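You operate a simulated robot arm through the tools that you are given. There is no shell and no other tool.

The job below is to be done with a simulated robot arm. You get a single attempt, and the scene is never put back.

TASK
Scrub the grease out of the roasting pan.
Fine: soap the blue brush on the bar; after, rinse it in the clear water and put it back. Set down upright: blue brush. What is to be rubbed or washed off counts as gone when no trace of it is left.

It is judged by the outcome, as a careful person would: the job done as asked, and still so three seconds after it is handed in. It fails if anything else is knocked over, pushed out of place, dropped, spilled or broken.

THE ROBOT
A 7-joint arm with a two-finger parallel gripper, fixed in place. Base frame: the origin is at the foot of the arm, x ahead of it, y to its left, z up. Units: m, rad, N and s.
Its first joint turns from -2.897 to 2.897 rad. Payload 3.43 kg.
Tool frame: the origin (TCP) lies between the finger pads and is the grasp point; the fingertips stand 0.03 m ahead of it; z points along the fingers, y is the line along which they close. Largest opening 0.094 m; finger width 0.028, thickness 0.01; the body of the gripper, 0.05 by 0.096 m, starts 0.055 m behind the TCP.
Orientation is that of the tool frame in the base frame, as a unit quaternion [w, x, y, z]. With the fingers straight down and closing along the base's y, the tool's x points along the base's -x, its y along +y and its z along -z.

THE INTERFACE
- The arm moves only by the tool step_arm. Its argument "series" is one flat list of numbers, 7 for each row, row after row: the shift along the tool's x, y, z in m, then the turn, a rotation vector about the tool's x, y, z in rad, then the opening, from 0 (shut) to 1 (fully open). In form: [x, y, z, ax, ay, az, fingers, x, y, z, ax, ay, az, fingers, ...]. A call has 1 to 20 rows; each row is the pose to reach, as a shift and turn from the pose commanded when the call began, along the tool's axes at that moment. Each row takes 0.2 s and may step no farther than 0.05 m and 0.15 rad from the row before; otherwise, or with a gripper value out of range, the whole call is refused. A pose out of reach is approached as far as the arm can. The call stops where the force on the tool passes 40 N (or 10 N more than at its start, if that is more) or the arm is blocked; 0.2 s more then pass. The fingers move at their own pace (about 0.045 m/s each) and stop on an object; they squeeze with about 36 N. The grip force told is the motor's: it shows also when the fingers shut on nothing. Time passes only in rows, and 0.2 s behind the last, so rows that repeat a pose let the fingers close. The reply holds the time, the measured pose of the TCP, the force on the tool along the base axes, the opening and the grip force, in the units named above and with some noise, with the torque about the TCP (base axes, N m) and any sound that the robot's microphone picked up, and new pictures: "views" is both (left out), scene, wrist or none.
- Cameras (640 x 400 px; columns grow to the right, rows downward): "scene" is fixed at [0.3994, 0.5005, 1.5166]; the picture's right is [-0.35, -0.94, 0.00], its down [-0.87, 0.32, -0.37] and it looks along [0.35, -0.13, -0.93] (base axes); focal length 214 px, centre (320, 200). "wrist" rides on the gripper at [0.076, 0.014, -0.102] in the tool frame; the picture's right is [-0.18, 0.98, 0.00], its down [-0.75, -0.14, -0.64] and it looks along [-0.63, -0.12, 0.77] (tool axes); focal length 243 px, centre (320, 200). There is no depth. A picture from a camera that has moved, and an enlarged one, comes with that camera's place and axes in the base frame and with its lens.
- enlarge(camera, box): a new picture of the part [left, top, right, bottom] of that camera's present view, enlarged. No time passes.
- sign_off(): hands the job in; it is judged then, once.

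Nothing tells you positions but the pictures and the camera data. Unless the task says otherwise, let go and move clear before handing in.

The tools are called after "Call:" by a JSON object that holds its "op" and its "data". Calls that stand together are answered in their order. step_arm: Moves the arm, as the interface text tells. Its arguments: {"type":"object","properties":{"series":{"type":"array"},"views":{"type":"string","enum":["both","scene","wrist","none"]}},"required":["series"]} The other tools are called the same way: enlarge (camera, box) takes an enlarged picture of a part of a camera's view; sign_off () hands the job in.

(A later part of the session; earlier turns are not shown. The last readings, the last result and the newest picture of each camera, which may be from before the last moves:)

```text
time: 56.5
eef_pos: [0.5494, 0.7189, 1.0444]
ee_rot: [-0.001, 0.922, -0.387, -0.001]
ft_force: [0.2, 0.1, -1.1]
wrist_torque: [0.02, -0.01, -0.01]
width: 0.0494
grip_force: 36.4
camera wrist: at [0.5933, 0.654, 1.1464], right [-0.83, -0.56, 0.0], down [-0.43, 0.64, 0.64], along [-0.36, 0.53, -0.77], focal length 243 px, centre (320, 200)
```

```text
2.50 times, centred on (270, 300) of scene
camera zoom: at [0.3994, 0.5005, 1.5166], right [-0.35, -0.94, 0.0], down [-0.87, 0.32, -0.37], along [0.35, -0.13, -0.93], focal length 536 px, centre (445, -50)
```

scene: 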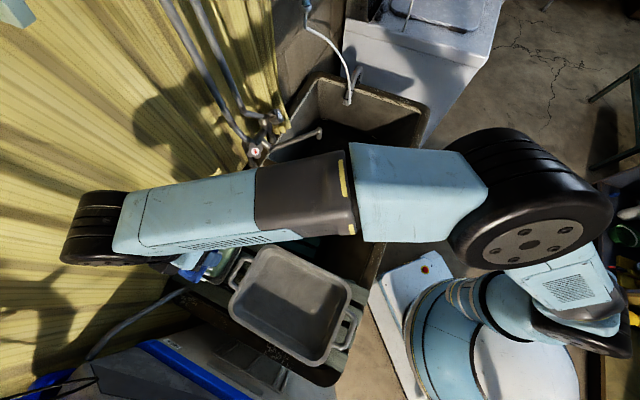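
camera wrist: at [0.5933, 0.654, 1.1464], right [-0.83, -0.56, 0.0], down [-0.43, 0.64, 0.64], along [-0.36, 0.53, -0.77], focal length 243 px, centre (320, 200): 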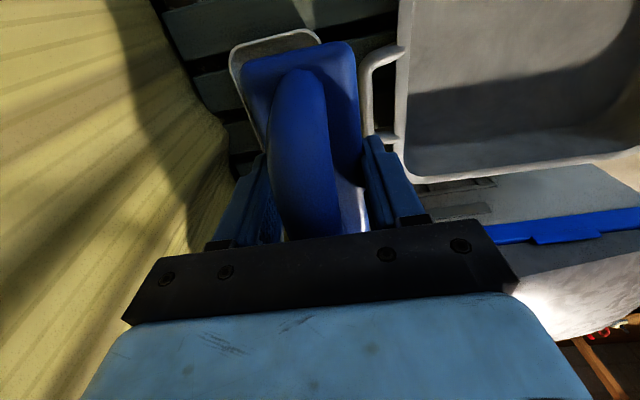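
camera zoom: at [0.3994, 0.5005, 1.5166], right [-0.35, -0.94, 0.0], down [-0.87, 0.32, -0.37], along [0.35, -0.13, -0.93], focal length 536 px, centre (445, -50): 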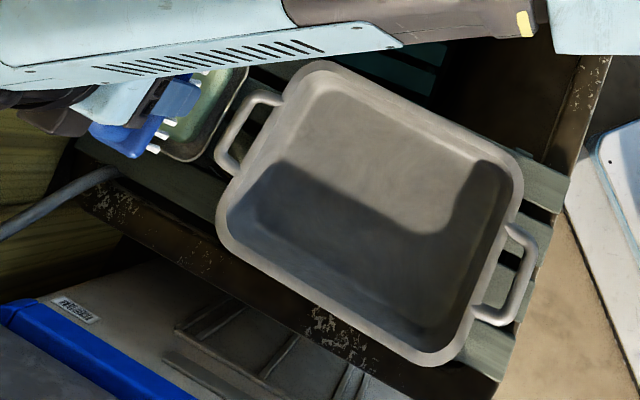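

Call:
{"op": "enlarge", "data": {"camera": "scene", "box": [250, 260, 345, 345]}}

Call:
{"op": "enlarge", "data": {"camera": "scene", "box": [160, 180, 400, 390]}}

Call:
{"op": "enlarge", "data": {"camera": "wrist", "box": [400, 60, 600, 170]}}

```text
4.71 times, centred on (298, 302) of scene
camera zoom: at [0.3994, 0.5005, 1.5166], right [-0.35, -0.94, 0.0], down [-0.87, 0.32, -0.37], along [0.35, -0.13, -0.93], focal length 1009 px, centre (426, -282)
```

zoom: 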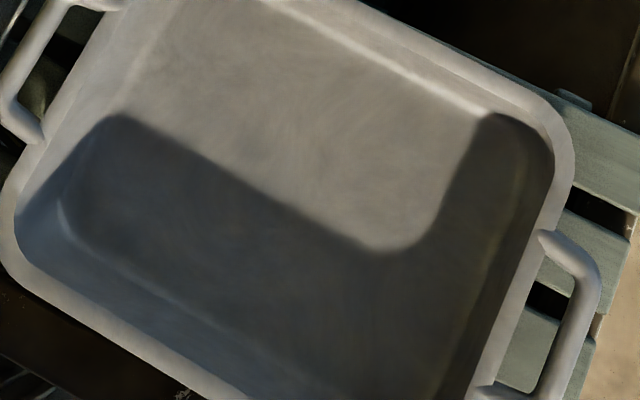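

```text
1.90 times, centred on (280, 285) of scene
camera zoom: at [0.3994, 0.5005, 1.5166], right [-0.35, -0.94, 0.0], down [-0.87, 0.32, -0.37], along [0.35, -0.13, -0.93], focal length 408 px, centre (396, 38)
```

zoom: 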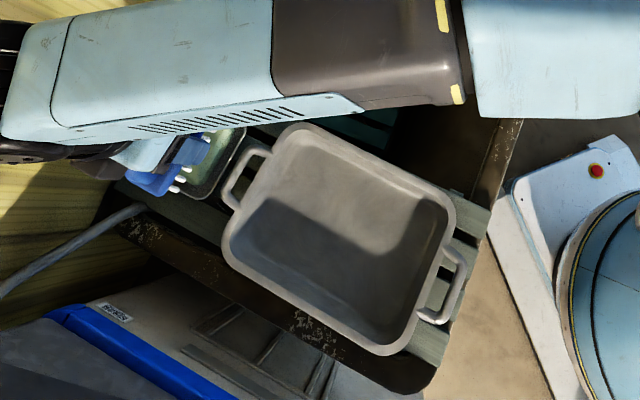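

```text
3.20 times, centred on (500, 115) of wrist
camera zoom: at [0.5933, 0.654, 1.1464], right [-0.83, -0.56, 0.0], down [-0.43, 0.64, 0.64], along [-0.36, 0.53, -0.77], focal length 776 px, centre (-256, 472)
```

zoom: 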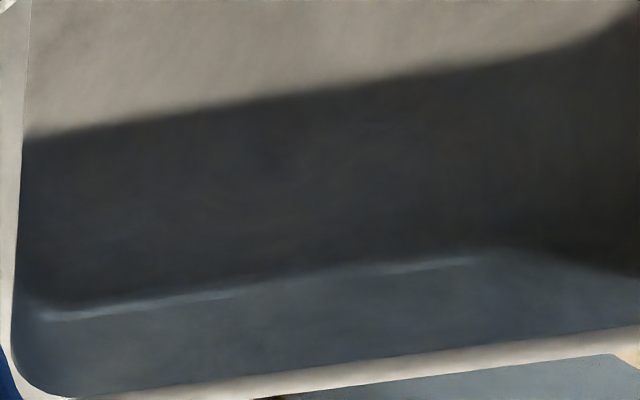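

The pan looks clean in both views and hasn't moved. Since no trace may be left, I'll make one more light confirming pass over the whole area.

Call:
{"op": "step_arm", "data": {"series": [0, 0.04, 0, 0, 0, 0, 0, 0, 0.08, 0, 0, 0, 0, 0, -0.003, 0.12, 0, 0, 0, 0, 0, -0.006, 0.16, 0, 0, 0, 0, 0, -0.006, 0.16, 0.04, 0, 0, 0, 0, -0.006, 0.16, 0.08, 0, 0, 0, 0, -0.006, 0.16, 0.115, 0, 0, 0, 0, -0.006, 0.16, 0.127, 0, 0, 0, 0, -0.006, 0.16, 0.1295, 0, 0, 0, 0], "views": "none"}}

Call:
{"op": "step_arm", "data": {"series": [0, 0, 0.001, 0, 0, 0, 0, 0, -0.008, 0.001, 0, 0, 0, 0, 0, 0.002, 0.001, 0, 0, 0, 0, 0, 0.014, 0.0011, 0, 0, 0, 0, 0, 0.026, 0.0012, 0, 0, 0, 0, 0, 0.038, 0.0013, 0, 0, 0, 0, 0, 0.05, 0.0014, 0, 0, 0, 0, 0, 0.062, 0.0015, 0, 0, 0, 0, 0, 0.074, 0.0016, 0, 0, 0, 0, 0, 0.086, 0.0018, 0, 0, 0, 0, 0, 0.097, 0.0018, 0, 0, 0, 0], "views": "wrist"}}

```text
time: 58.5
eef_pos: [0.4295, 0.6107, 0.9146]
ee_rot: [0.001, 0.922, -0.387, -0.001]
ft_force: [0.2, 0.1, -1.1]
wrist_torque: [0.01, -0.03, 0.0]
width: 0.0493
grip_force: 35.5
```

```text
time: 60.9
eef_pos: [0.36, 0.543, 0.9138]
ee_rot: [-0.001, 0.922, -0.387, -0.001]
ft_force: [7.1, 6.9, 37.2]
wrist_torque: [-0.05, -0.3, 0.15]
width: 0.0492
grip_force: 35.4
camera wrist: at [0.4034, 0.4785, 1.0165], right [-0.83, -0.56, 0.0], down [-0.43, 0.63, 0.64], along [-0.36, 0.54, -0.76], focal length 243 px, centre (320, 200)
```

wrist: 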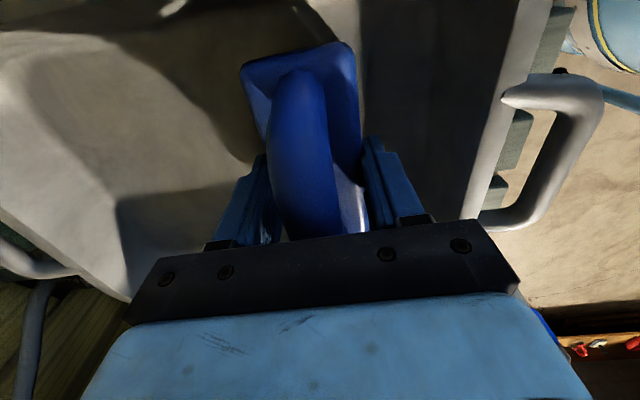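

Call:
{"op": "step_arm", "data": {"series": [0, 0, -0.0008, 0, 0, 0, 0, -0.004, -0.005, -0.0008, 0, 0, 0, 0, -0.007, -0.017, -0.0008, 0, 0, 0, 0, -0.007, -0.029, -0.0008, 0, 0, 0, 0, -0.007, -0.041, -0.0008, 0, 0, 0, 0, -0.007, -0.053, -0.0008, 0, 0, 0, 0, -0.007, -0.065, -0.0009, 0, 0, 0, 0, -0.003, -0.077, -0.0009, 0, 0, 0, 0, 0, -0.089, -0.001, 0, 0, 0, 0, 0, -0.1, -0.001, 0, 0, 0, 0], "views": "wrist"}}

Call:
{"op": "step_arm", "data": {"series": [0, 0, -0.03, 0, 0, 0, 0, 0, 0, -0.06, 0, 0, 0, 0, 0, 0, -0.1, 0, 0, 0, 0, 0, 0, -0.14, 0, 0, 0, 0, 0, -0.04, -0.14, 0, 0, 0, 0, 0, -0.08, -0.14, 0, 0, 0, 0, 0, -0.12, -0.14, 0, 0, 0, 0, 0, -0.16, -0.14, 0, 0, 0, 0]}}

Call:
{"op": "enlarge", "data": {"camera": "scene", "box": [160, 180, 400, 390]}}

Call:
{"op": "enlarge", "data": {"camera": "scene", "box": [250, 260, 345, 345]}}

```text
time: 63.1
eef_pos: [0.4311, 0.6134, 0.9152]
ee_rot: [0.0, 0.922, -0.387, -0.001]
ft_force: [-3.2, -3.2, 12.1]
wrist_torque: [0.12, 0.11, 0.02]
width: 0.0495
grip_force: 35.8
camera wrist: at [0.4754, 0.5487, 1.0167], right [-0.83, -0.56, 0.0], down [-0.43, 0.64, 0.64], along [-0.36, 0.53, -0.77], focal length 243 px, centre (320, 200)
```

wrist: 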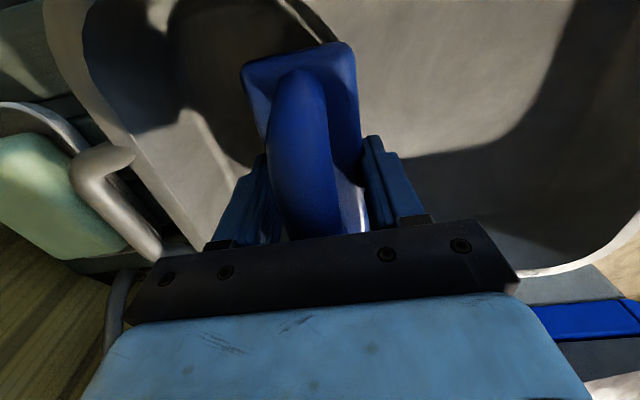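

```text
time: 64.9
eef_pos: [0.5468, 0.7255, 1.0546]
ee_rot: [-0.001, 0.922, -0.387, 0.0]
ft_force: [-1.0, 0.3, -1.4]
wrist_torque: [0.05, -0.05, -0.03]
width: 0.0492
grip_force: 36.3
camera wrist: at [0.5897, 0.6605, 1.1563], right [-0.83, -0.56, 0.0], down [-0.43, 0.64, 0.64], along [-0.36, 0.53, -0.77], focal length 243 px, centre (320, 200)
```

scene: 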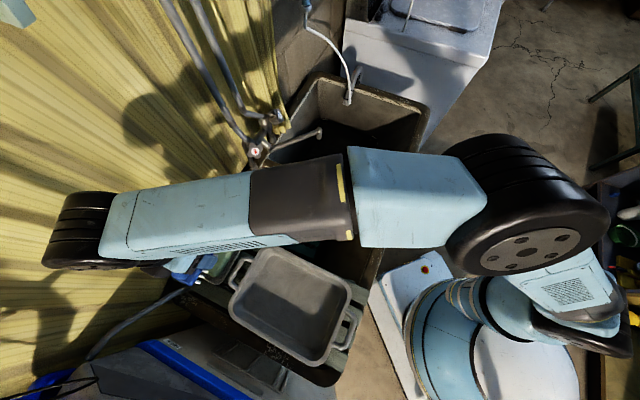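
wrist: 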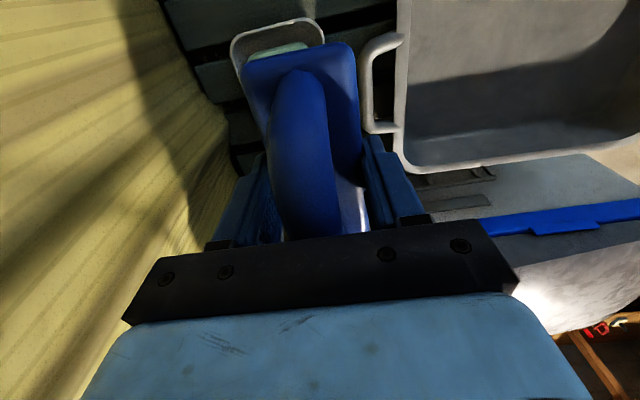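

```text
1.90 times, centred on (280, 285) of scene
camera zoom: at [0.3994, 0.5005, 1.5166], right [-0.35, -0.94, 0.0], down [-0.87, 0.32, -0.37], along [0.35, -0.13, -0.93], focal length 408 px, centre (396, 38)
```

zoom: 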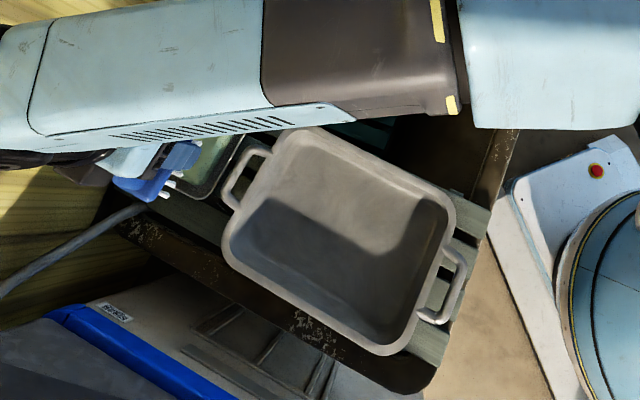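

```text
4.71 times, centred on (298, 302) of scene
camera zoom: at [0.3994, 0.5005, 1.5166], right [-0.35, -0.94, 0.0], down [-0.87, 0.32, -0.37], along [0.35, -0.13, -0.93], focal length 1009 px, centre (426, -282)
```

zoom: 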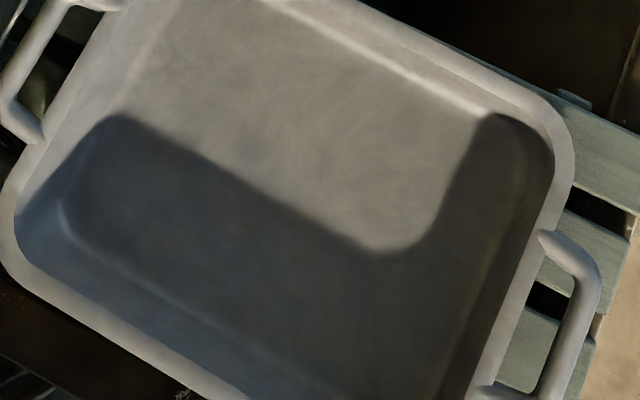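

The pan is clean and in place. Now I'll carry the brush over the near basin and into position above the far basin, staying clear of the spout, to rinse it.

Call:
{"op": "step_arm", "data": {"series": [0.0329, 0.0205, -0.015, 0, 0, 0, 0, 0.0657, 0.041, -0.03, 0, 0, 0, 0, 0.0986, 0.0616, -0.045, 0, 0, 0, 0, 0.1314, 0.0821, -0.045, 0, 0, 0, 0, 0.1643, 0.1026, -0.045, 0, 0, 0, 0, 0.1971, 0.1231, -0.045, 0, 0, 0, 0, 0.2386, 0.1281, -0.045, 0, 0, 0, 0, 0.28, 0.1331, -0.045, 0, 0, 0, 0, 0.3215, 0.1381, -0.045, 0, 0, 0, 0, 0.363, 0.1431, -0.045, 0, 0, 0, 0, 0.4044, 0.1481, -0.045, 0, 0, 0, 0, 0.4459, 0.1531, -0.045, 0, 0, 0, 0, 0.4853, 0.152, -0.045, 0, 0, 0, 0, 0.5247, 0.151, -0.045, 0, 0, 0, 0, 0.5641, 0.149, -0.045, 0, 0, 0, 0, 0.6035, 0.148, -0.045, 0, 0, 0, 0]}}

Call:
{"op": "enlarge", "data": {"camera": "wrist", "box": [80, 0, 560, 240]}}

Call:
{"op": "enlarge", "data": {"camera": "scene", "box": [240, 60, 440, 200]}}

```text
time: 68.3
eef_pos: [0.8643, 0.191, 1.0981]
ee_rot: [0.001, 0.922, -0.387, -0.002]
ft_force: [-0.9, 1.4, -0.4]
wrist_torque: [-0.02, -0.02, 0.0]
width: 0.0493
grip_force: 35.8
camera wrist: at [0.9074, 0.127, 1.2006], right [-0.83, -0.56, 0.0], down [-0.43, 0.64, 0.64], along [-0.36, 0.53, -0.77], focal length 243 px, centre (320, 200)
```

scene: 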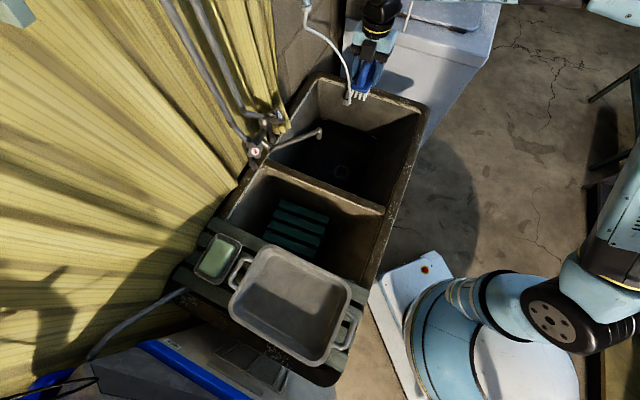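
wrist: 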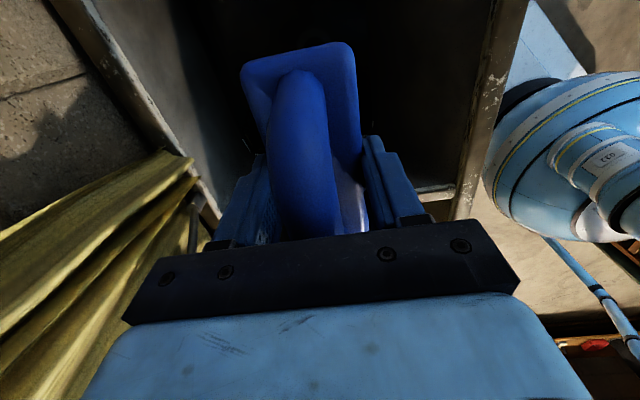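

```text
1.33 times, centred on (320, 120) of wrist
camera zoom: at [0.9074, 0.127, 1.2006], right [-0.83, -0.56, 0.0], down [-0.43, 0.64, 0.64], along [-0.36, 0.53, -0.77], focal length 324 px, centre (320, 307)
```

zoom: 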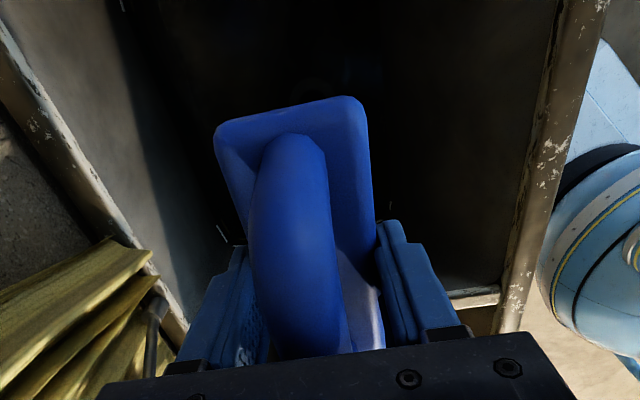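

```text
2.86 times, centred on (340, 130) of scene
camera zoom: at [0.3994, 0.5005, 1.5166], right [-0.35, -0.94, 0.0], down [-0.87, 0.32, -0.37], along [0.35, -0.13, -0.93], focal length 613 px, centre (263, 400)
```

zoom: 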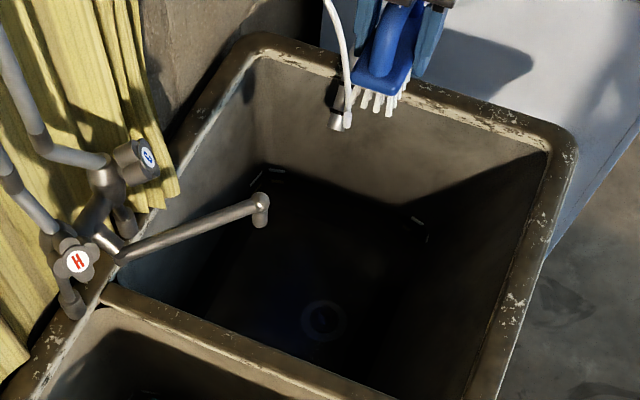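

There is a hose end clipped on the far rim, so I'll dip midway between it and the spout, near (0.842, 0.212). I'll lower partway and look for the water surface.

Call:
{"op": "step_arm", "data": {"series": [-0.015, 0.0005, 0.02, 0, 0, 0, 0, -0.03, 0.001, 0.05, 0, 0, 0, 0, -0.03, 0.001, 0.09, 0, 0, 0, 0, -0.03, 0.001, 0.13, 0, 0, 0, 0, -0.03, 0.001, 0.16, 0, 0, 0, 0]}}

Call:
{"op": "enlarge", "data": {"camera": "wrist", "box": [80, 0, 560, 240]}}

Call:
{"op": "enlarge", "data": {"camera": "scene", "box": [260, 70, 430, 200]}}

```text
time: 69.5
eef_pos: [0.8408, 0.2119, 0.9379]
ee_rot: [0.001, 0.922, -0.387, -0.001]
ft_force: [-0.5, 0.1, -1.5]
wrist_torque: [0.0, 0.0, 0.03]
width: 0.0496
grip_force: 36.5
camera wrist: at [0.8848, 0.1477, 1.0404], right [-0.83, -0.56, 0.0], down [-0.43, 0.64, 0.64], along [-0.36, 0.53, -0.77], focal length 243 px, centre (320, 200)
```

scene: 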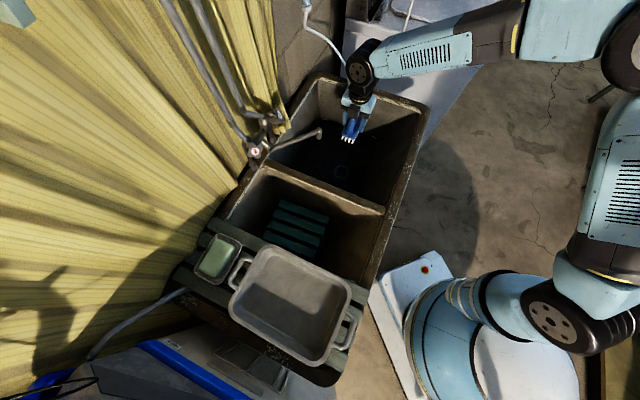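
wrist: 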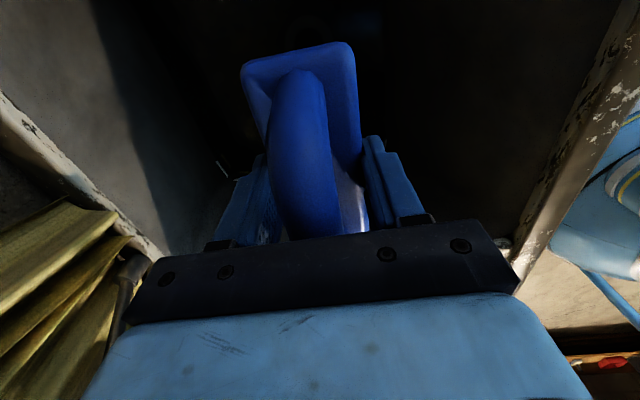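

```text
1.33 times, centred on (320, 120) of wrist
camera zoom: at [0.8848, 0.1477, 1.0404], right [-0.83, -0.56, 0.0], down [-0.43, 0.64, 0.64], along [-0.36, 0.53, -0.77], focal length 324 px, centre (320, 307)
```

zoom: 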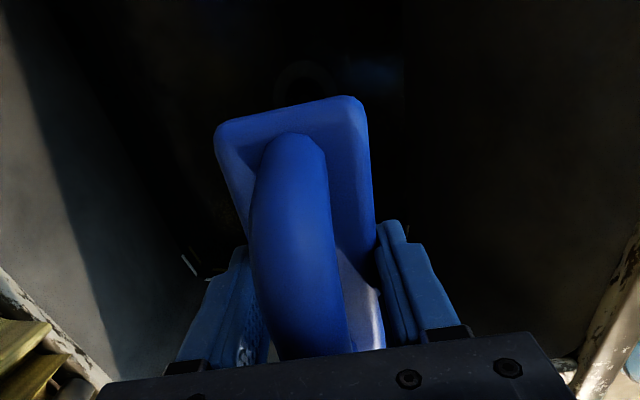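

```text
3.08 times, centred on (345, 135) of scene
camera zoom: at [0.3994, 0.5005, 1.5166], right [-0.35, -0.94, 0.0], down [-0.87, 0.32, -0.37], along [0.35, -0.13, -0.93], focal length 660 px, centre (243, 400)
```

zoom: 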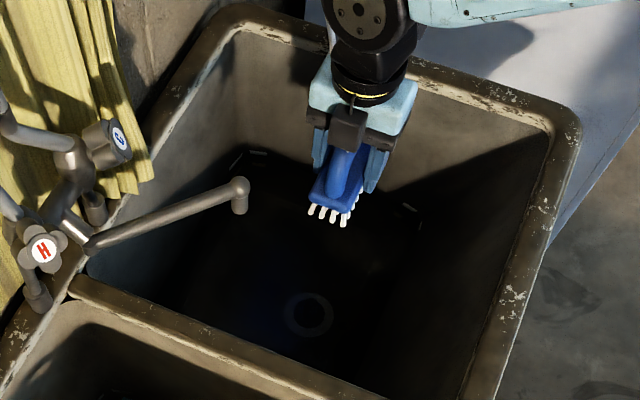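

Call:
{"op": "step_arm", "data": {"series": [0, 0, 0.03, 0, 0, 0, 0, 0, 0, 0.06, 0, 0, 0, 0, 0, 0, 0.09, 0, 0, 0, 0, 0, 0, 0.12, 0, 0, 0, 0, 0, 0, 0.15, 0, 0, 0, 0]}}

Call:
{"op": "enlarge", "data": {"camera": "wrist", "box": [80, 0, 560, 240]}}

Call:
{"op": "enlarge", "data": {"camera": "scene", "box": [260, 70, 430, 200]}}

```text
time: 70.7
eef_pos: [0.8393, 0.212, 0.7885]
ee_rot: [0.0, 0.923, -0.386, -0.002]
ft_force: [0.3, -0.1, -0.9]
wrist_torque: [-0.01, 0.02, 0.01]
width: 0.0495
grip_force: 36.3
camera wrist: at [0.8842, 0.1471, 0.8909], right [-0.83, -0.56, 0.0], down [-0.43, 0.64, 0.64], along [-0.36, 0.53, -0.77], focal length 243 px, centre (320, 200)
```

scene: 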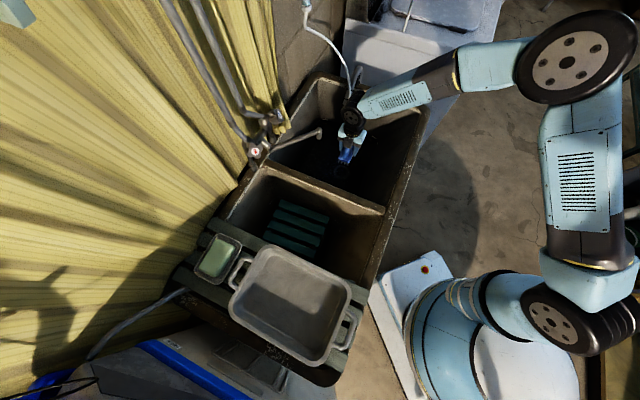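
wrist: 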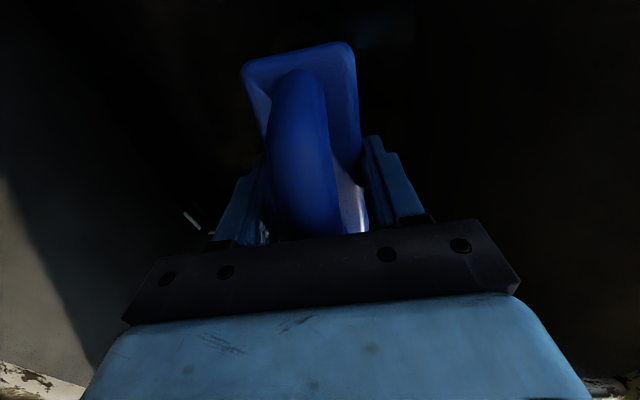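

```text
1.33 times, centred on (320, 120) of wrist
camera zoom: at [0.8842, 0.1471, 0.8909], right [-0.83, -0.56, 0.0], down [-0.43, 0.64, 0.64], along [-0.36, 0.53, -0.77], focal length 324 px, centre (320, 307)
```

zoom: 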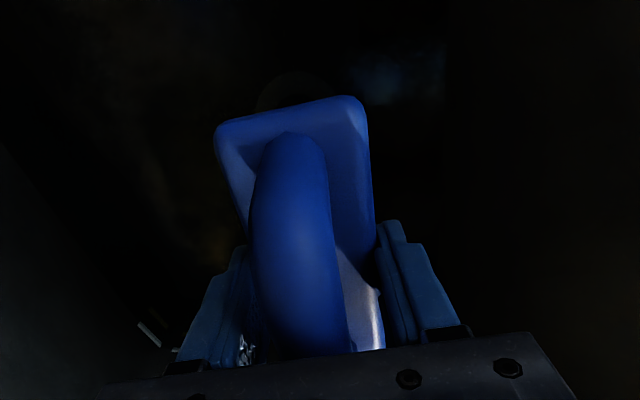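

```text
3.08 times, centred on (345, 135) of scene
camera zoom: at [0.3994, 0.5005, 1.5166], right [-0.35, -0.94, 0.0], down [-0.87, 0.32, -0.37], along [0.35, -0.13, -0.93], focal length 660 px, centre (243, 400)
```

zoom: 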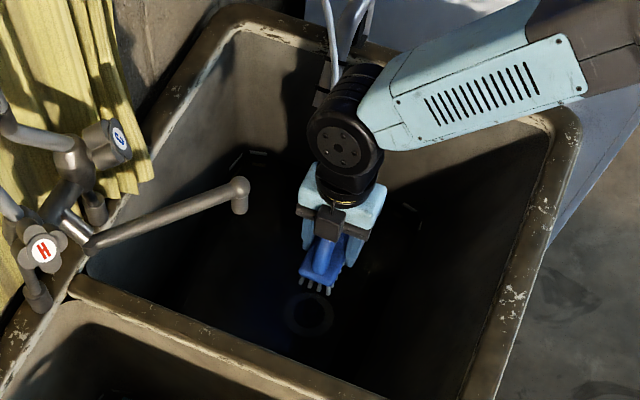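

Call:
{"op": "step_arm", "data": {"series": [0, 0, 0.02, 0, 0, 0, 0, 0, 0, 0.04, 0, 0, 0, 0, 0, 0, 0.06, 0, 0, 0, 0]}}

Call:
{"op": "enlarge", "data": {"camera": "wrist", "box": [80, 0, 560, 240]}}

Call:
{"op": "enlarge", "data": {"camera": "scene", "box": [290, 90, 410, 190]}}

```text
time: 71.5
eef_pos: [0.8408, 0.2113, 0.7286]
ee_rot: [0.0, 0.922, -0.387, -0.001]
ft_force: [-0.2, -0.7, -1.1]
wrist_torque: [0.0, -0.04, 0.02]
width: 0.0494
grip_force: 36.2
camera wrist: at [0.8846, 0.1465, 0.8296], right [-0.83, -0.56, 0.0], down [-0.43, 0.64, 0.64], along [-0.36, 0.53, -0.77], focal length 243 px, centre (320, 200)
```

scene: 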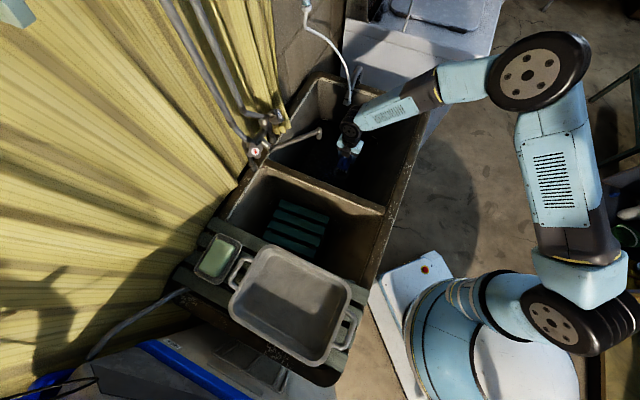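
wrist: 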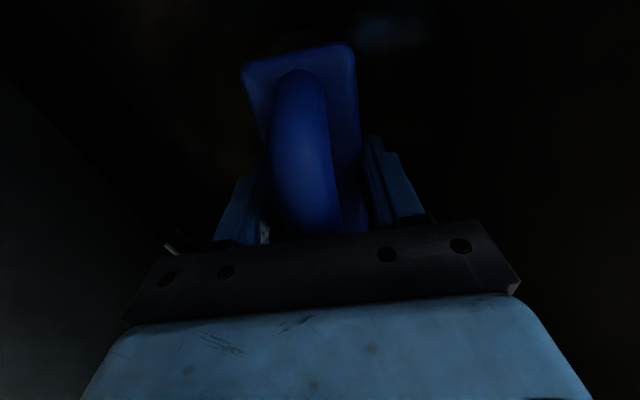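

```text
1.33 times, centred on (320, 120) of wrist
camera zoom: at [0.8846, 0.1465, 0.8296], right [-0.83, -0.56, 0.0], down [-0.43, 0.64, 0.64], along [-0.36, 0.53, -0.77], focal length 324 px, centre (320, 307)
```

zoom: 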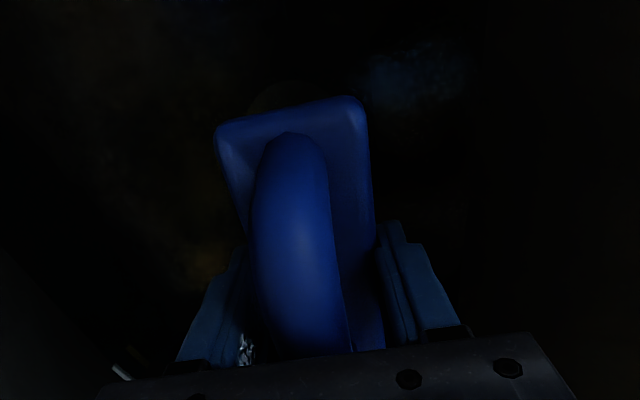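

```text
4.00 times, centred on (350, 140) of scene
camera zoom: at [0.3994, 0.5005, 1.5166], right [-0.35, -0.94, 0.0], down [-0.87, 0.32, -0.37], along [0.35, -0.13, -0.93], focal length 858 px, centre (200, 440)
```

zoom: 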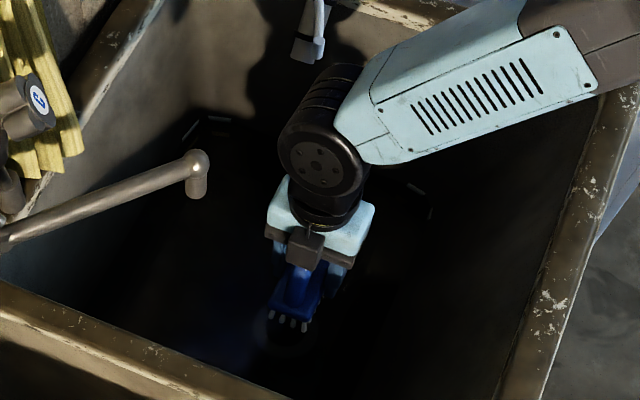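

Call:
{"op": "step_arm", "data": {"series": [0, 0, 0.012, 0, 0, 0, 0, 0, 0, 0.024, 0, 0, 0, 0, 0, 0, 0.036, 0, 0, 0, 0]}}

Call:
{"op": "enlarge", "data": {"camera": "scene", "box": [290, 90, 410, 190]}}

```text
time: 72.3
eef_pos: [0.8419, 0.2122, 0.6905]
ee_rot: [0.0, 0.922, -0.386, -0.001]
ft_force: [0.5, 0.7, -1.9]
wrist_torque: [0.0, -0.02, 0.01]
width: 0.0494
grip_force: 36.2
camera wrist: at [0.8855, 0.1473, 0.7936], right [-0.83, -0.56, 0.0], down [-0.43, 0.64, 0.64], along [-0.36, 0.53, -0.77], focal length 243 px, centre (320, 200)
```

scene: 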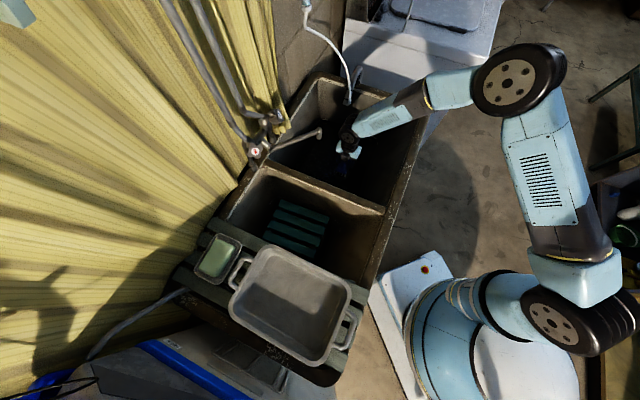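
wrist: 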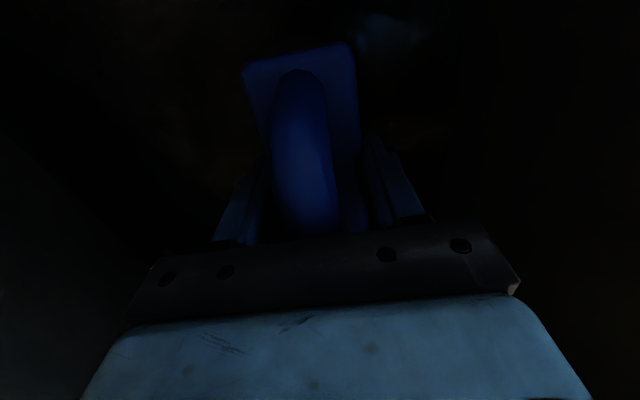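

```text
4.00 times, centred on (350, 140) of scene
camera zoom: at [0.3994, 0.5005, 1.5166], right [-0.35, -0.94, 0.0], down [-0.87, 0.32, -0.37], along [0.35, -0.13, -0.93], focal length 858 px, centre (200, 440)
```

zoom: 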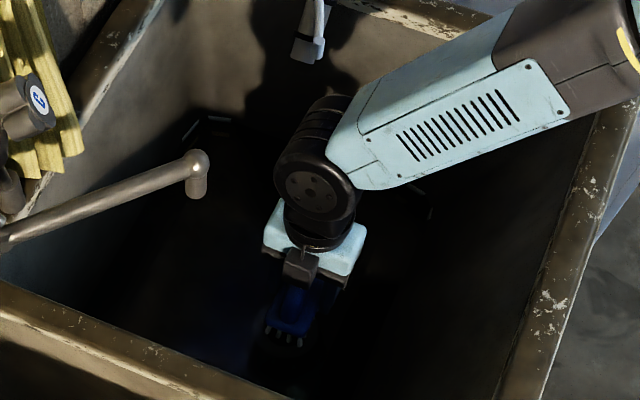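

Call:
{"op": "step_arm", "data": {"series": [0, 0, 0.008, 0, 0, 0, 0, 0, 0, 0.016, 0, 0, 0, 0], "views": "scene"}}

Call:
{"op": "enlarge", "data": {"camera": "scene", "box": [310, 130, 390, 190]}}

Call:
{"op": "enlarge", "data": {"camera": "wrist", "box": [80, 0, 560, 240]}}

```text
time: 72.9
eef_pos: [0.8423, 0.212, 0.6772]
ee_rot: [0.001, 0.922, -0.386, -0.001]
ft_force: [-0.2, -0.3, -0.9]
wrist_torque: [-0.02, 0.0, -0.03]
width: 0.0493
grip_force: 35.6
```

scene: 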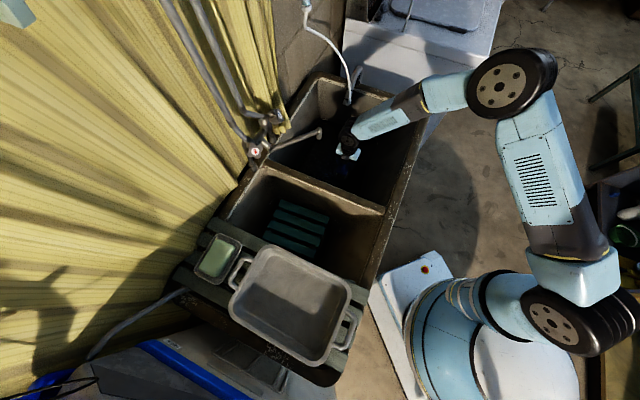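

```text
6.67 times, centred on (350, 160) of scene
camera zoom: at [0.3994, 0.5005, 1.5166], right [-0.35, -0.94, 0.0], down [-0.87, 0.32, -0.37], along [0.35, -0.13, -0.93], focal length 1430 px, centre (120, 467)
```

zoom: 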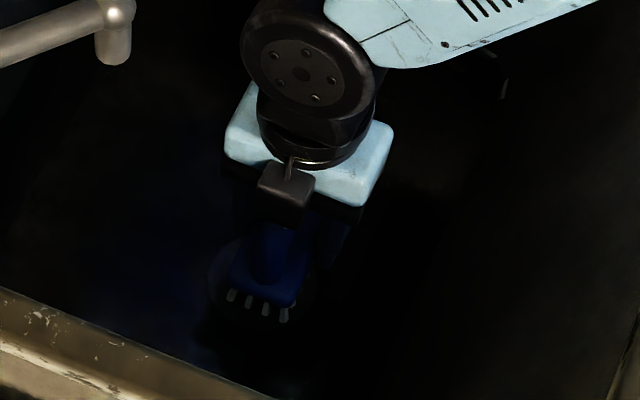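

```text
1.33 times, centred on (320, 120) of wrist
camera zoom: at [0.8853, 0.1474, 0.778], right [-0.83, -0.56, 0.0], down [-0.43, 0.64, 0.64], along [-0.36, 0.53, -0.77], focal length 324 px, centre (320, 307)
```

zoom: 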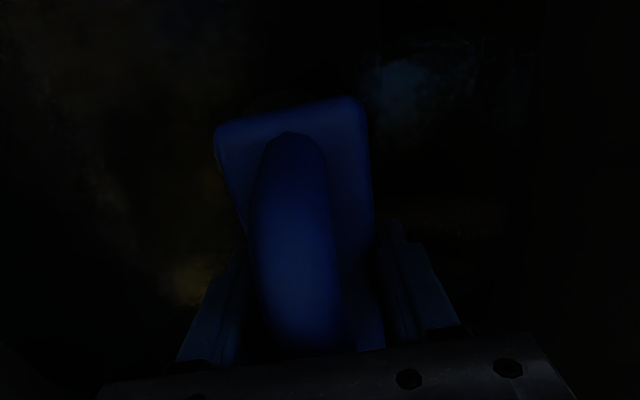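

Call:
{"op": "step_arm", "data": {"series": [0, 0, 0.005, 0, 0, 0, 0, 0, 0, 0.01, 0, 0, 0, 0], "views": "none"}}

Call:
{"op": "step_arm", "data": {"series": [0, 0, 0.005, 0, 0, 0, 0, 0, 0, 0.01, 0, 0, 0, 0], "views": "scene"}}

Call:
{"op": "enlarge", "data": {"camera": "scene", "box": [310, 110, 410, 190]}}

```text
time: 73.5
eef_pos: [0.8413, 0.2134, 0.6663]
ee_rot: [0.001, 0.922, -0.387, -0.001]
ft_force: [-0.1, 1.7, -1.4]
wrist_torque: [-0.03, 0.01, 0.03]
width: 0.0491
grip_force: 36.5
```

```text
time: 74.1
eef_pos: [0.8413, 0.2104, 0.6571]
ee_rot: [0.001, 0.922, -0.387, -0.001]
ft_force: [-0.5, 0.4, -1.2]
wrist_torque: [-0.02, 0.01, -0.03]
width: 0.0493
grip_force: 35.8
```

scene: 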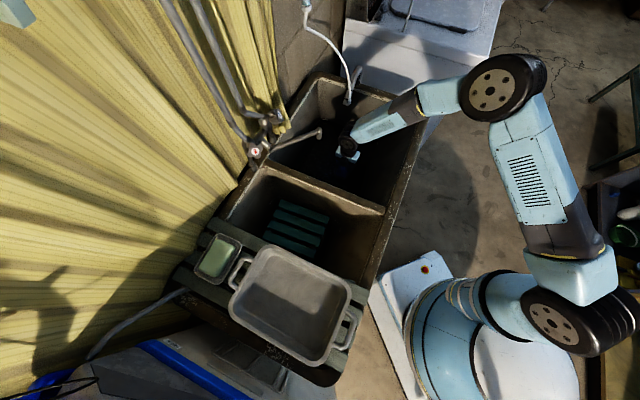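

```text
5.00 times, centred on (360, 150) of scene
camera zoom: at [0.3994, 0.5005, 1.5166], right [-0.35, -0.94, 0.0], down [-0.87, 0.32, -0.37], along [0.35, -0.13, -0.93], focal length 1072 px, centre (120, 450)
```

zoom: 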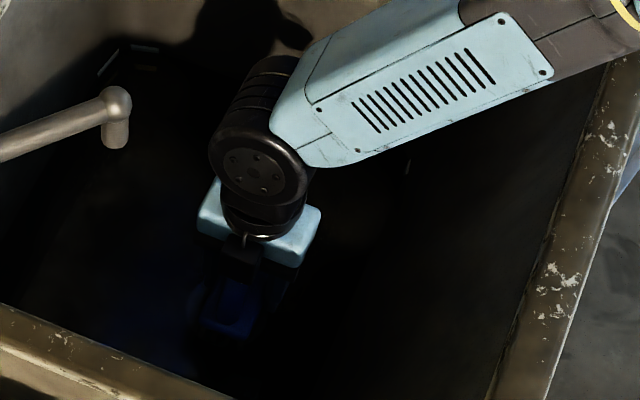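

Call:
{"op": "step_arm", "data": {"series": [0, 0, 0.004, 0, 0, 0, 0, 0, 0, 0.008, 0, 0, 0, 0], "views": "none"}}

Call:
{"op": "step_arm", "data": {"series": [0, 0, 0.004, 0, 0, 0, 0, 0, 0, 0.008, 0, 0, 0, 0], "views": "both"}}

Call:
{"op": "enlarge", "data": {"camera": "scene", "box": [310, 130, 390, 190]}}

```text
time: 74.7
eef_pos: [0.8419, 0.2119, 0.6494]
ee_rot: [0.001, 0.922, -0.387, -0.001]
ft_force: [-0.6, 0.1, -1.5]
wrist_torque: [-0.02, 0.02, -0.01]
width: 0.0494
grip_force: 36.2
```

```text
time: 75.3
eef_pos: [0.8414, 0.2117, 0.6402]
ee_rot: [0.0, 0.922, -0.386, -0.002]
ft_force: [-0.5, 0.2, -1.9]
wrist_torque: [0.01, 0.0, -0.01]
width: 0.0495
grip_force: 36.3
camera wrist: at [0.8851, 0.1479, 0.7416], right [-0.83, -0.56, 0.0], down [-0.43, 0.64, 0.64], along [-0.36, 0.53, -0.77], focal length 243 px, centre (320, 200)
```

scene: 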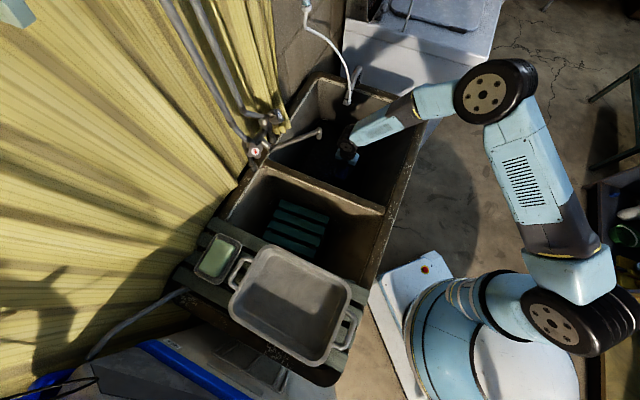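
wrist: 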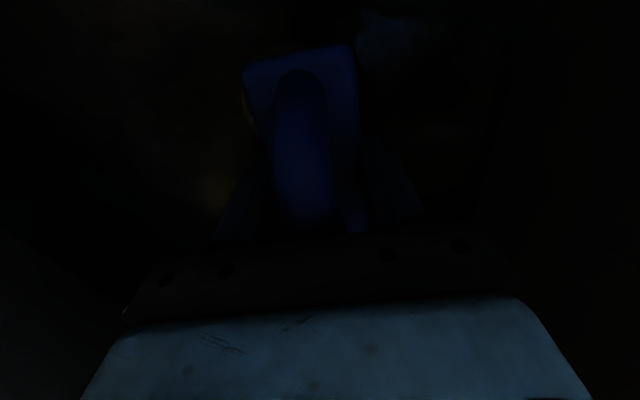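

```text
6.67 times, centred on (350, 160) of scene
camera zoom: at [0.3994, 0.5005, 1.5166], right [-0.35, -0.94, 0.0], down [-0.87, 0.32, -0.37], along [0.35, -0.13, -0.93], focal length 1430 px, centre (120, 467)
```

zoom: 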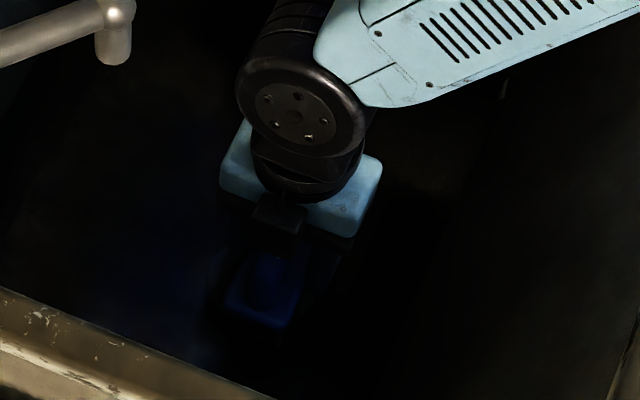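

The bristles are now hidden in the dark, glossy water. I'll go a little deeper while watching the force.

Call:
{"op": "step_arm", "data": {"series": [0, 0, 0.004, 0, 0, 0, 0, 0, 0, 0.008, 0, 0, 0, 0], "views": "none"}}

Call:
{"op": "step_arm", "data": {"series": [0, 0, 0.003, 0, 0, 0, 0, 0, 0, 0.006, 0, 0, 0, 0], "views": "none"}}

```text
time: 75.9
eef_pos: [0.8416, 0.2131, 0.6333]
ee_rot: [0.0, 0.922, -0.387, -0.001]
ft_force: [-3.5, -2.1, 9.0]
wrist_torque: [-0.06, -0.05, -0.02]
width: 0.0493
grip_force: 36.4
```

```text
time: 76.4
eef_pos: [0.8425, 0.2124, 0.6325]
ee_rot: [-0.001, 0.922, -0.386, -0.001]
ft_force: [-11.6, -5.4, 16.8]
wrist_torque: [-0.15, 0.18, -0.06]
width: 0.0498
grip_force: 36.1
stopped in row 2: the force on the tool passed its limit at 46 N (the readings are from after the stop); the commanded pose is now the measured one
```

That was the basin floor at TCP z of about 0.634. I'll raise 12 mm and swish the brush about in the water.

Call:
{"op": "step_arm", "data": {"series": [0, 0, -0.012, 0, 0, 0, 0, 0.015, 0, -0.012, 0, 0, 0, 0, 0.03, 0, -0.012, 0, 0, 0, 0, 0.01, 0, -0.012, 0, 0, 0, 0, -0.015, 0, -0.012, 0, 0, 0, 0, -0.03, 0, -0.012, 0, 0, 0, 0, -0.005, 0, -0.012, 0, 0, 0, 0, 0.025, 0, -0.012, 0, 0, 0, 0, 0, 0, -0.012, 0, 0, 0, 0, 0, 0.02, -0.012, 0, 0, 0, 0, 0, 0, -0.012, 0, 0, 0, 0, 0, -0.02, -0.012, 0, 0, 0, 0, 0, 0.005, -0.012, 0, 0, 0, 0, 0, 0.02, -0.014, 0, 0, 0, 0, 0, 0, -0.014, 0, 0, 0, 0, 0.025, 0, -0.014, 0, 0, 0, 0, 0, 0, -0.014, 0, 0, 0, 0, -0.025, 0, -0.014, 0, 0, 0, 0, 0, 0, -0.014, 0, 0, 0, 0]}}

Call:
{"op": "enlarge", "data": {"camera": "scene", "box": [310, 120, 390, 190]}}

```text
time: 80.4
eef_pos: [0.8429, 0.2117, 0.6432]
ee_rot: [-0.001, 0.922, -0.387, -0.001]
ft_force: [0.1, 0.1, -1.0]
wrist_torque: [0.0, 0.01, 0.0]
width: 0.0494
grip_force: 36.0
camera wrist: at [0.8858, 0.1473, 0.7459], right [-0.83, -0.56, 0.0], down [-0.43, 0.64, 0.64], along [-0.36, 0.53, -0.77], focal length 243 px, centre (320, 200)
```

scene: 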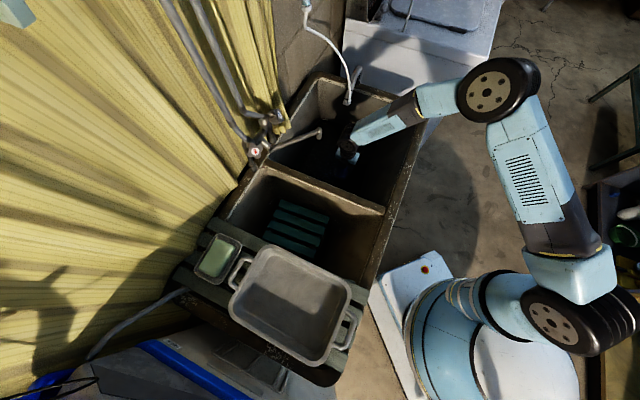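
wrist: 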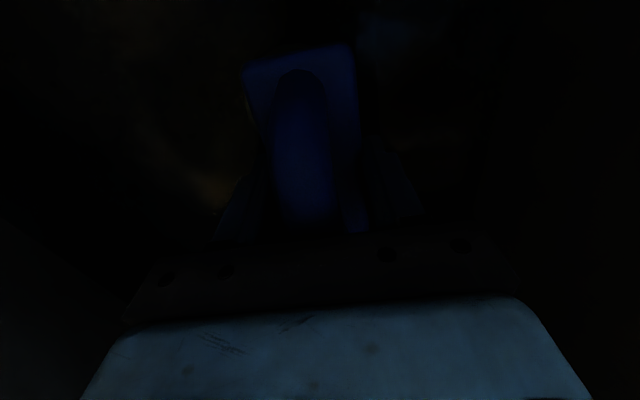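

```text
5.71 times, centred on (350, 155) of scene
camera zoom: at [0.3994, 0.5005, 1.5166], right [-0.35, -0.94, 0.0], down [-0.87, 0.32, -0.37], along [0.35, -0.13, -0.93], focal length 1226 px, centre (149, 457)
```

zoom: 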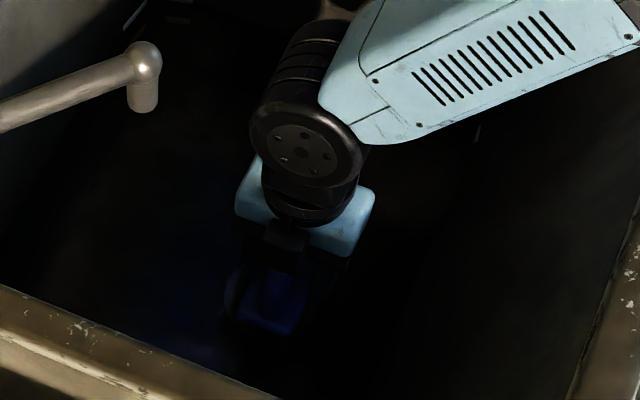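

Swishing is done. I'll lift straight up out of the basin and look at the bristles.

Call:
{"op": "step_arm", "data": {"series": [0, 0, -0.04, 0, 0, 0, 0, 0, 0, -0.08, 0, 0, 0, 0, 0, 0, -0.12, 0, 0, 0, 0, 0, 0, -0.16, 0, 0, 0, 0, 0, 0, -0.2, 0, 0, 0, 0, 0, 0, -0.24, 0, 0, 0, 0, 0, 0, -0.28, 0, 0, 0, 0, 0, 0, -0.32, 0, 0, 0, 0, 0, 0, -0.36, 0, 0, 0, 0, 0, 0, -0.4, 0, 0, 0, 0, 0, 0, -0.44, 0, 0, 0, 0]}}

Call:
{"op": "enlarge", "data": {"camera": "scene", "box": [310, 60, 410, 130]}}

Call:
{"op": "enlarge", "data": {"camera": "scene", "box": [250, 80, 430, 220]}}

```text
time: 82.8
eef_pos: [0.8443, 0.2143, 1.0833]
ee_rot: [0.0, 0.922, -0.387, 0.0]
ft_force: [0.5, -0.3, -1.9]
wrist_torque: [0.0, 0.03, 0.01]
width: 0.0492
grip_force: 35.6
camera wrist: at [0.8867, 0.1505, 1.1861], right [-0.83, -0.56, 0.0], down [-0.43, 0.64, 0.64], along [-0.36, 0.53, -0.77], focal length 243 px, centre (320, 200)
```

scene: 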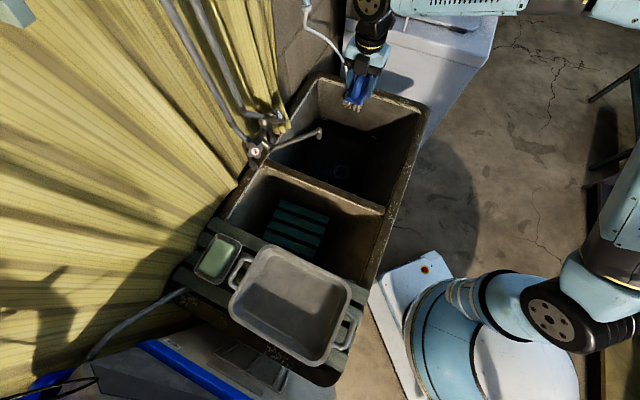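
wrist: 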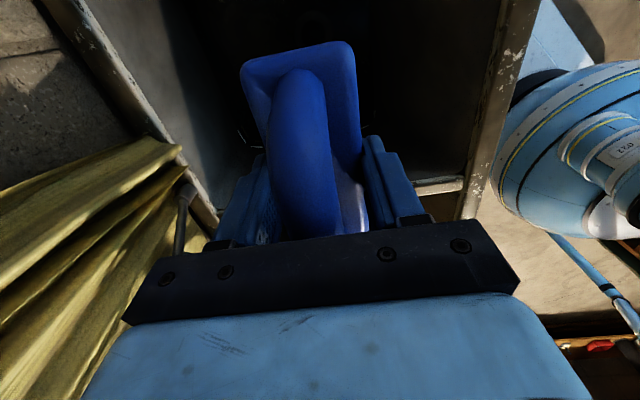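

```text
5.71 times, centred on (360, 95) of scene
camera zoom: at [0.3994, 0.5005, 1.5166], right [-0.35, -0.94, 0.0], down [-0.87, 0.32, -0.37], along [0.35, -0.13, -0.93], focal length 1226 px, centre (91, 800)
```

zoom: 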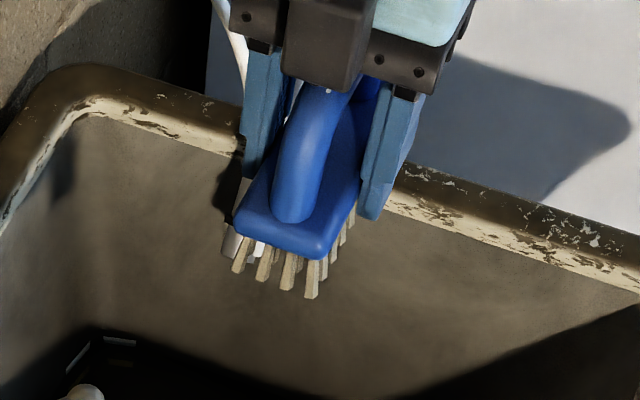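

```text
2.86 times, centred on (340, 150) of scene
camera zoom: at [0.3994, 0.5005, 1.5166], right [-0.35, -0.94, 0.0], down [-0.87, 0.32, -0.37], along [0.35, -0.13, -0.93], focal length 613 px, centre (263, 343)
```

zoom: 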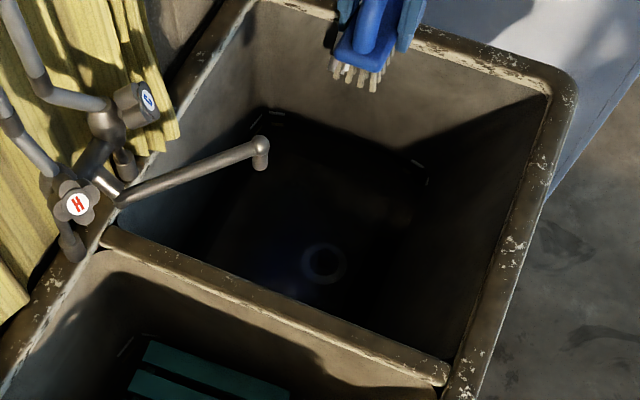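

The bristles are back to their natural tan, so the soap is rinsed out. Now I'll carry the brush back above its spot on the rack, restoring the original angle.

Call:
{"op": "step_arm", "data": {"series": [-0.0318, 0.0014, 0, 0, 0, 0, 0, -0.0636, 0.0027, 0, 0, 0, 0, 0, -0.0954, 0.004, 0, 0, 0, 0, 0, -0.1272, 0.0054, 0, 0, 0, 0, 0, -0.1627, 0.0011, 0, 0, 0, -0.015, 0, -0.1983, -0.0031, 0, 0, 0, -0.03, 0, -0.2338, -0.0074, 0, 0, 0, -0.045, 0, -0.2694, -0.0116, 0, 0, 0, -0.06, 0, -0.3049, -0.0159, 0, 0, 0, -0.075, 0, -0.3405, -0.0201, 0, 0, 0, -0.09, 0, -0.376, -0.0244, 0, 0, 0, -0.09, 0, -0.376, -0.0244, 0, 0, 0, -0.09, 0]}}

Call:
{"op": "enlarge", "data": {"camera": "scene", "box": [230, 130, 370, 250]}}

Call:
{"op": "enlarge", "data": {"camera": "wrist", "box": [80, 0, 560, 240]}}

```text
time: 85.4
eef_pos: [0.5973, 0.4974, 1.087]
ee_rot: [0.0, 0.938, -0.346, 0.0]
ft_force: [0.4, -0.1, -2.4]
wrist_torque: [0.04, 0.01, -0.02]
width: 0.0492
grip_force: 35.8
camera wrist: at [0.6449, 0.4367, 1.1899], right [-0.78, -0.63, 0.0], down [-0.48, 0.59, 0.64], along [-0.4, 0.5, -0.77], focal length 243 px, centre (320, 200)
```

scene: 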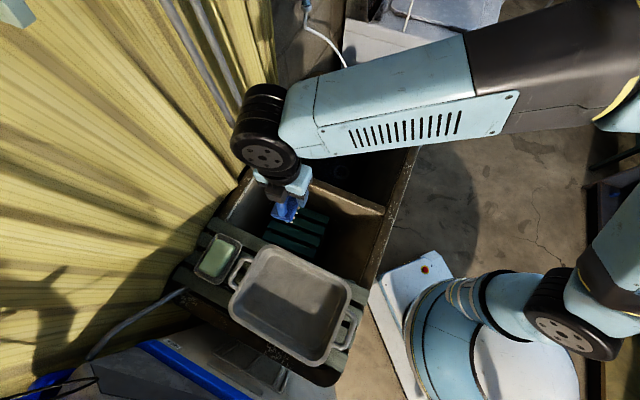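
wrist: 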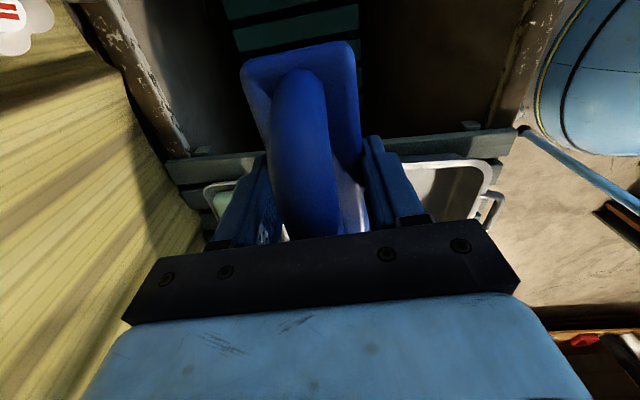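

```text
3.33 times, centred on (300, 190) of scene
camera zoom: at [0.3994, 0.5005, 1.5166], right [-0.35, -0.94, 0.0], down [-0.87, 0.32, -0.37], along [0.35, -0.13, -0.93], focal length 715 px, centre (387, 233)
```

zoom: 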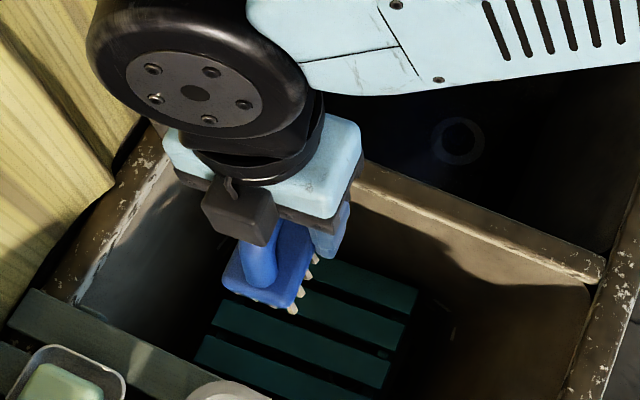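

```text
1.33 times, centred on (320, 120) of wrist
camera zoom: at [0.6449, 0.4367, 1.1899], right [-0.78, -0.63, 0.0], down [-0.48, 0.59, 0.64], along [-0.4, 0.5, -0.77], focal length 324 px, centre (320, 307)
```

zoom: 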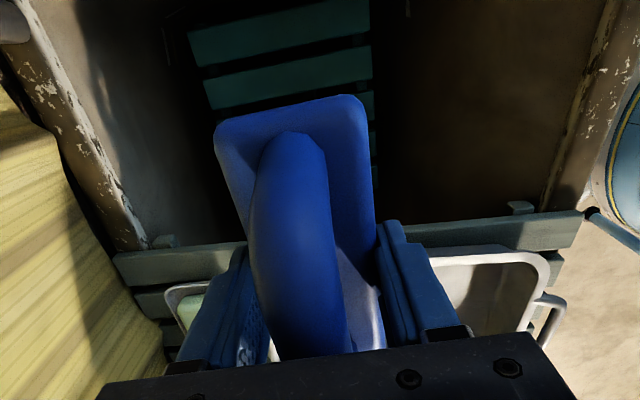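

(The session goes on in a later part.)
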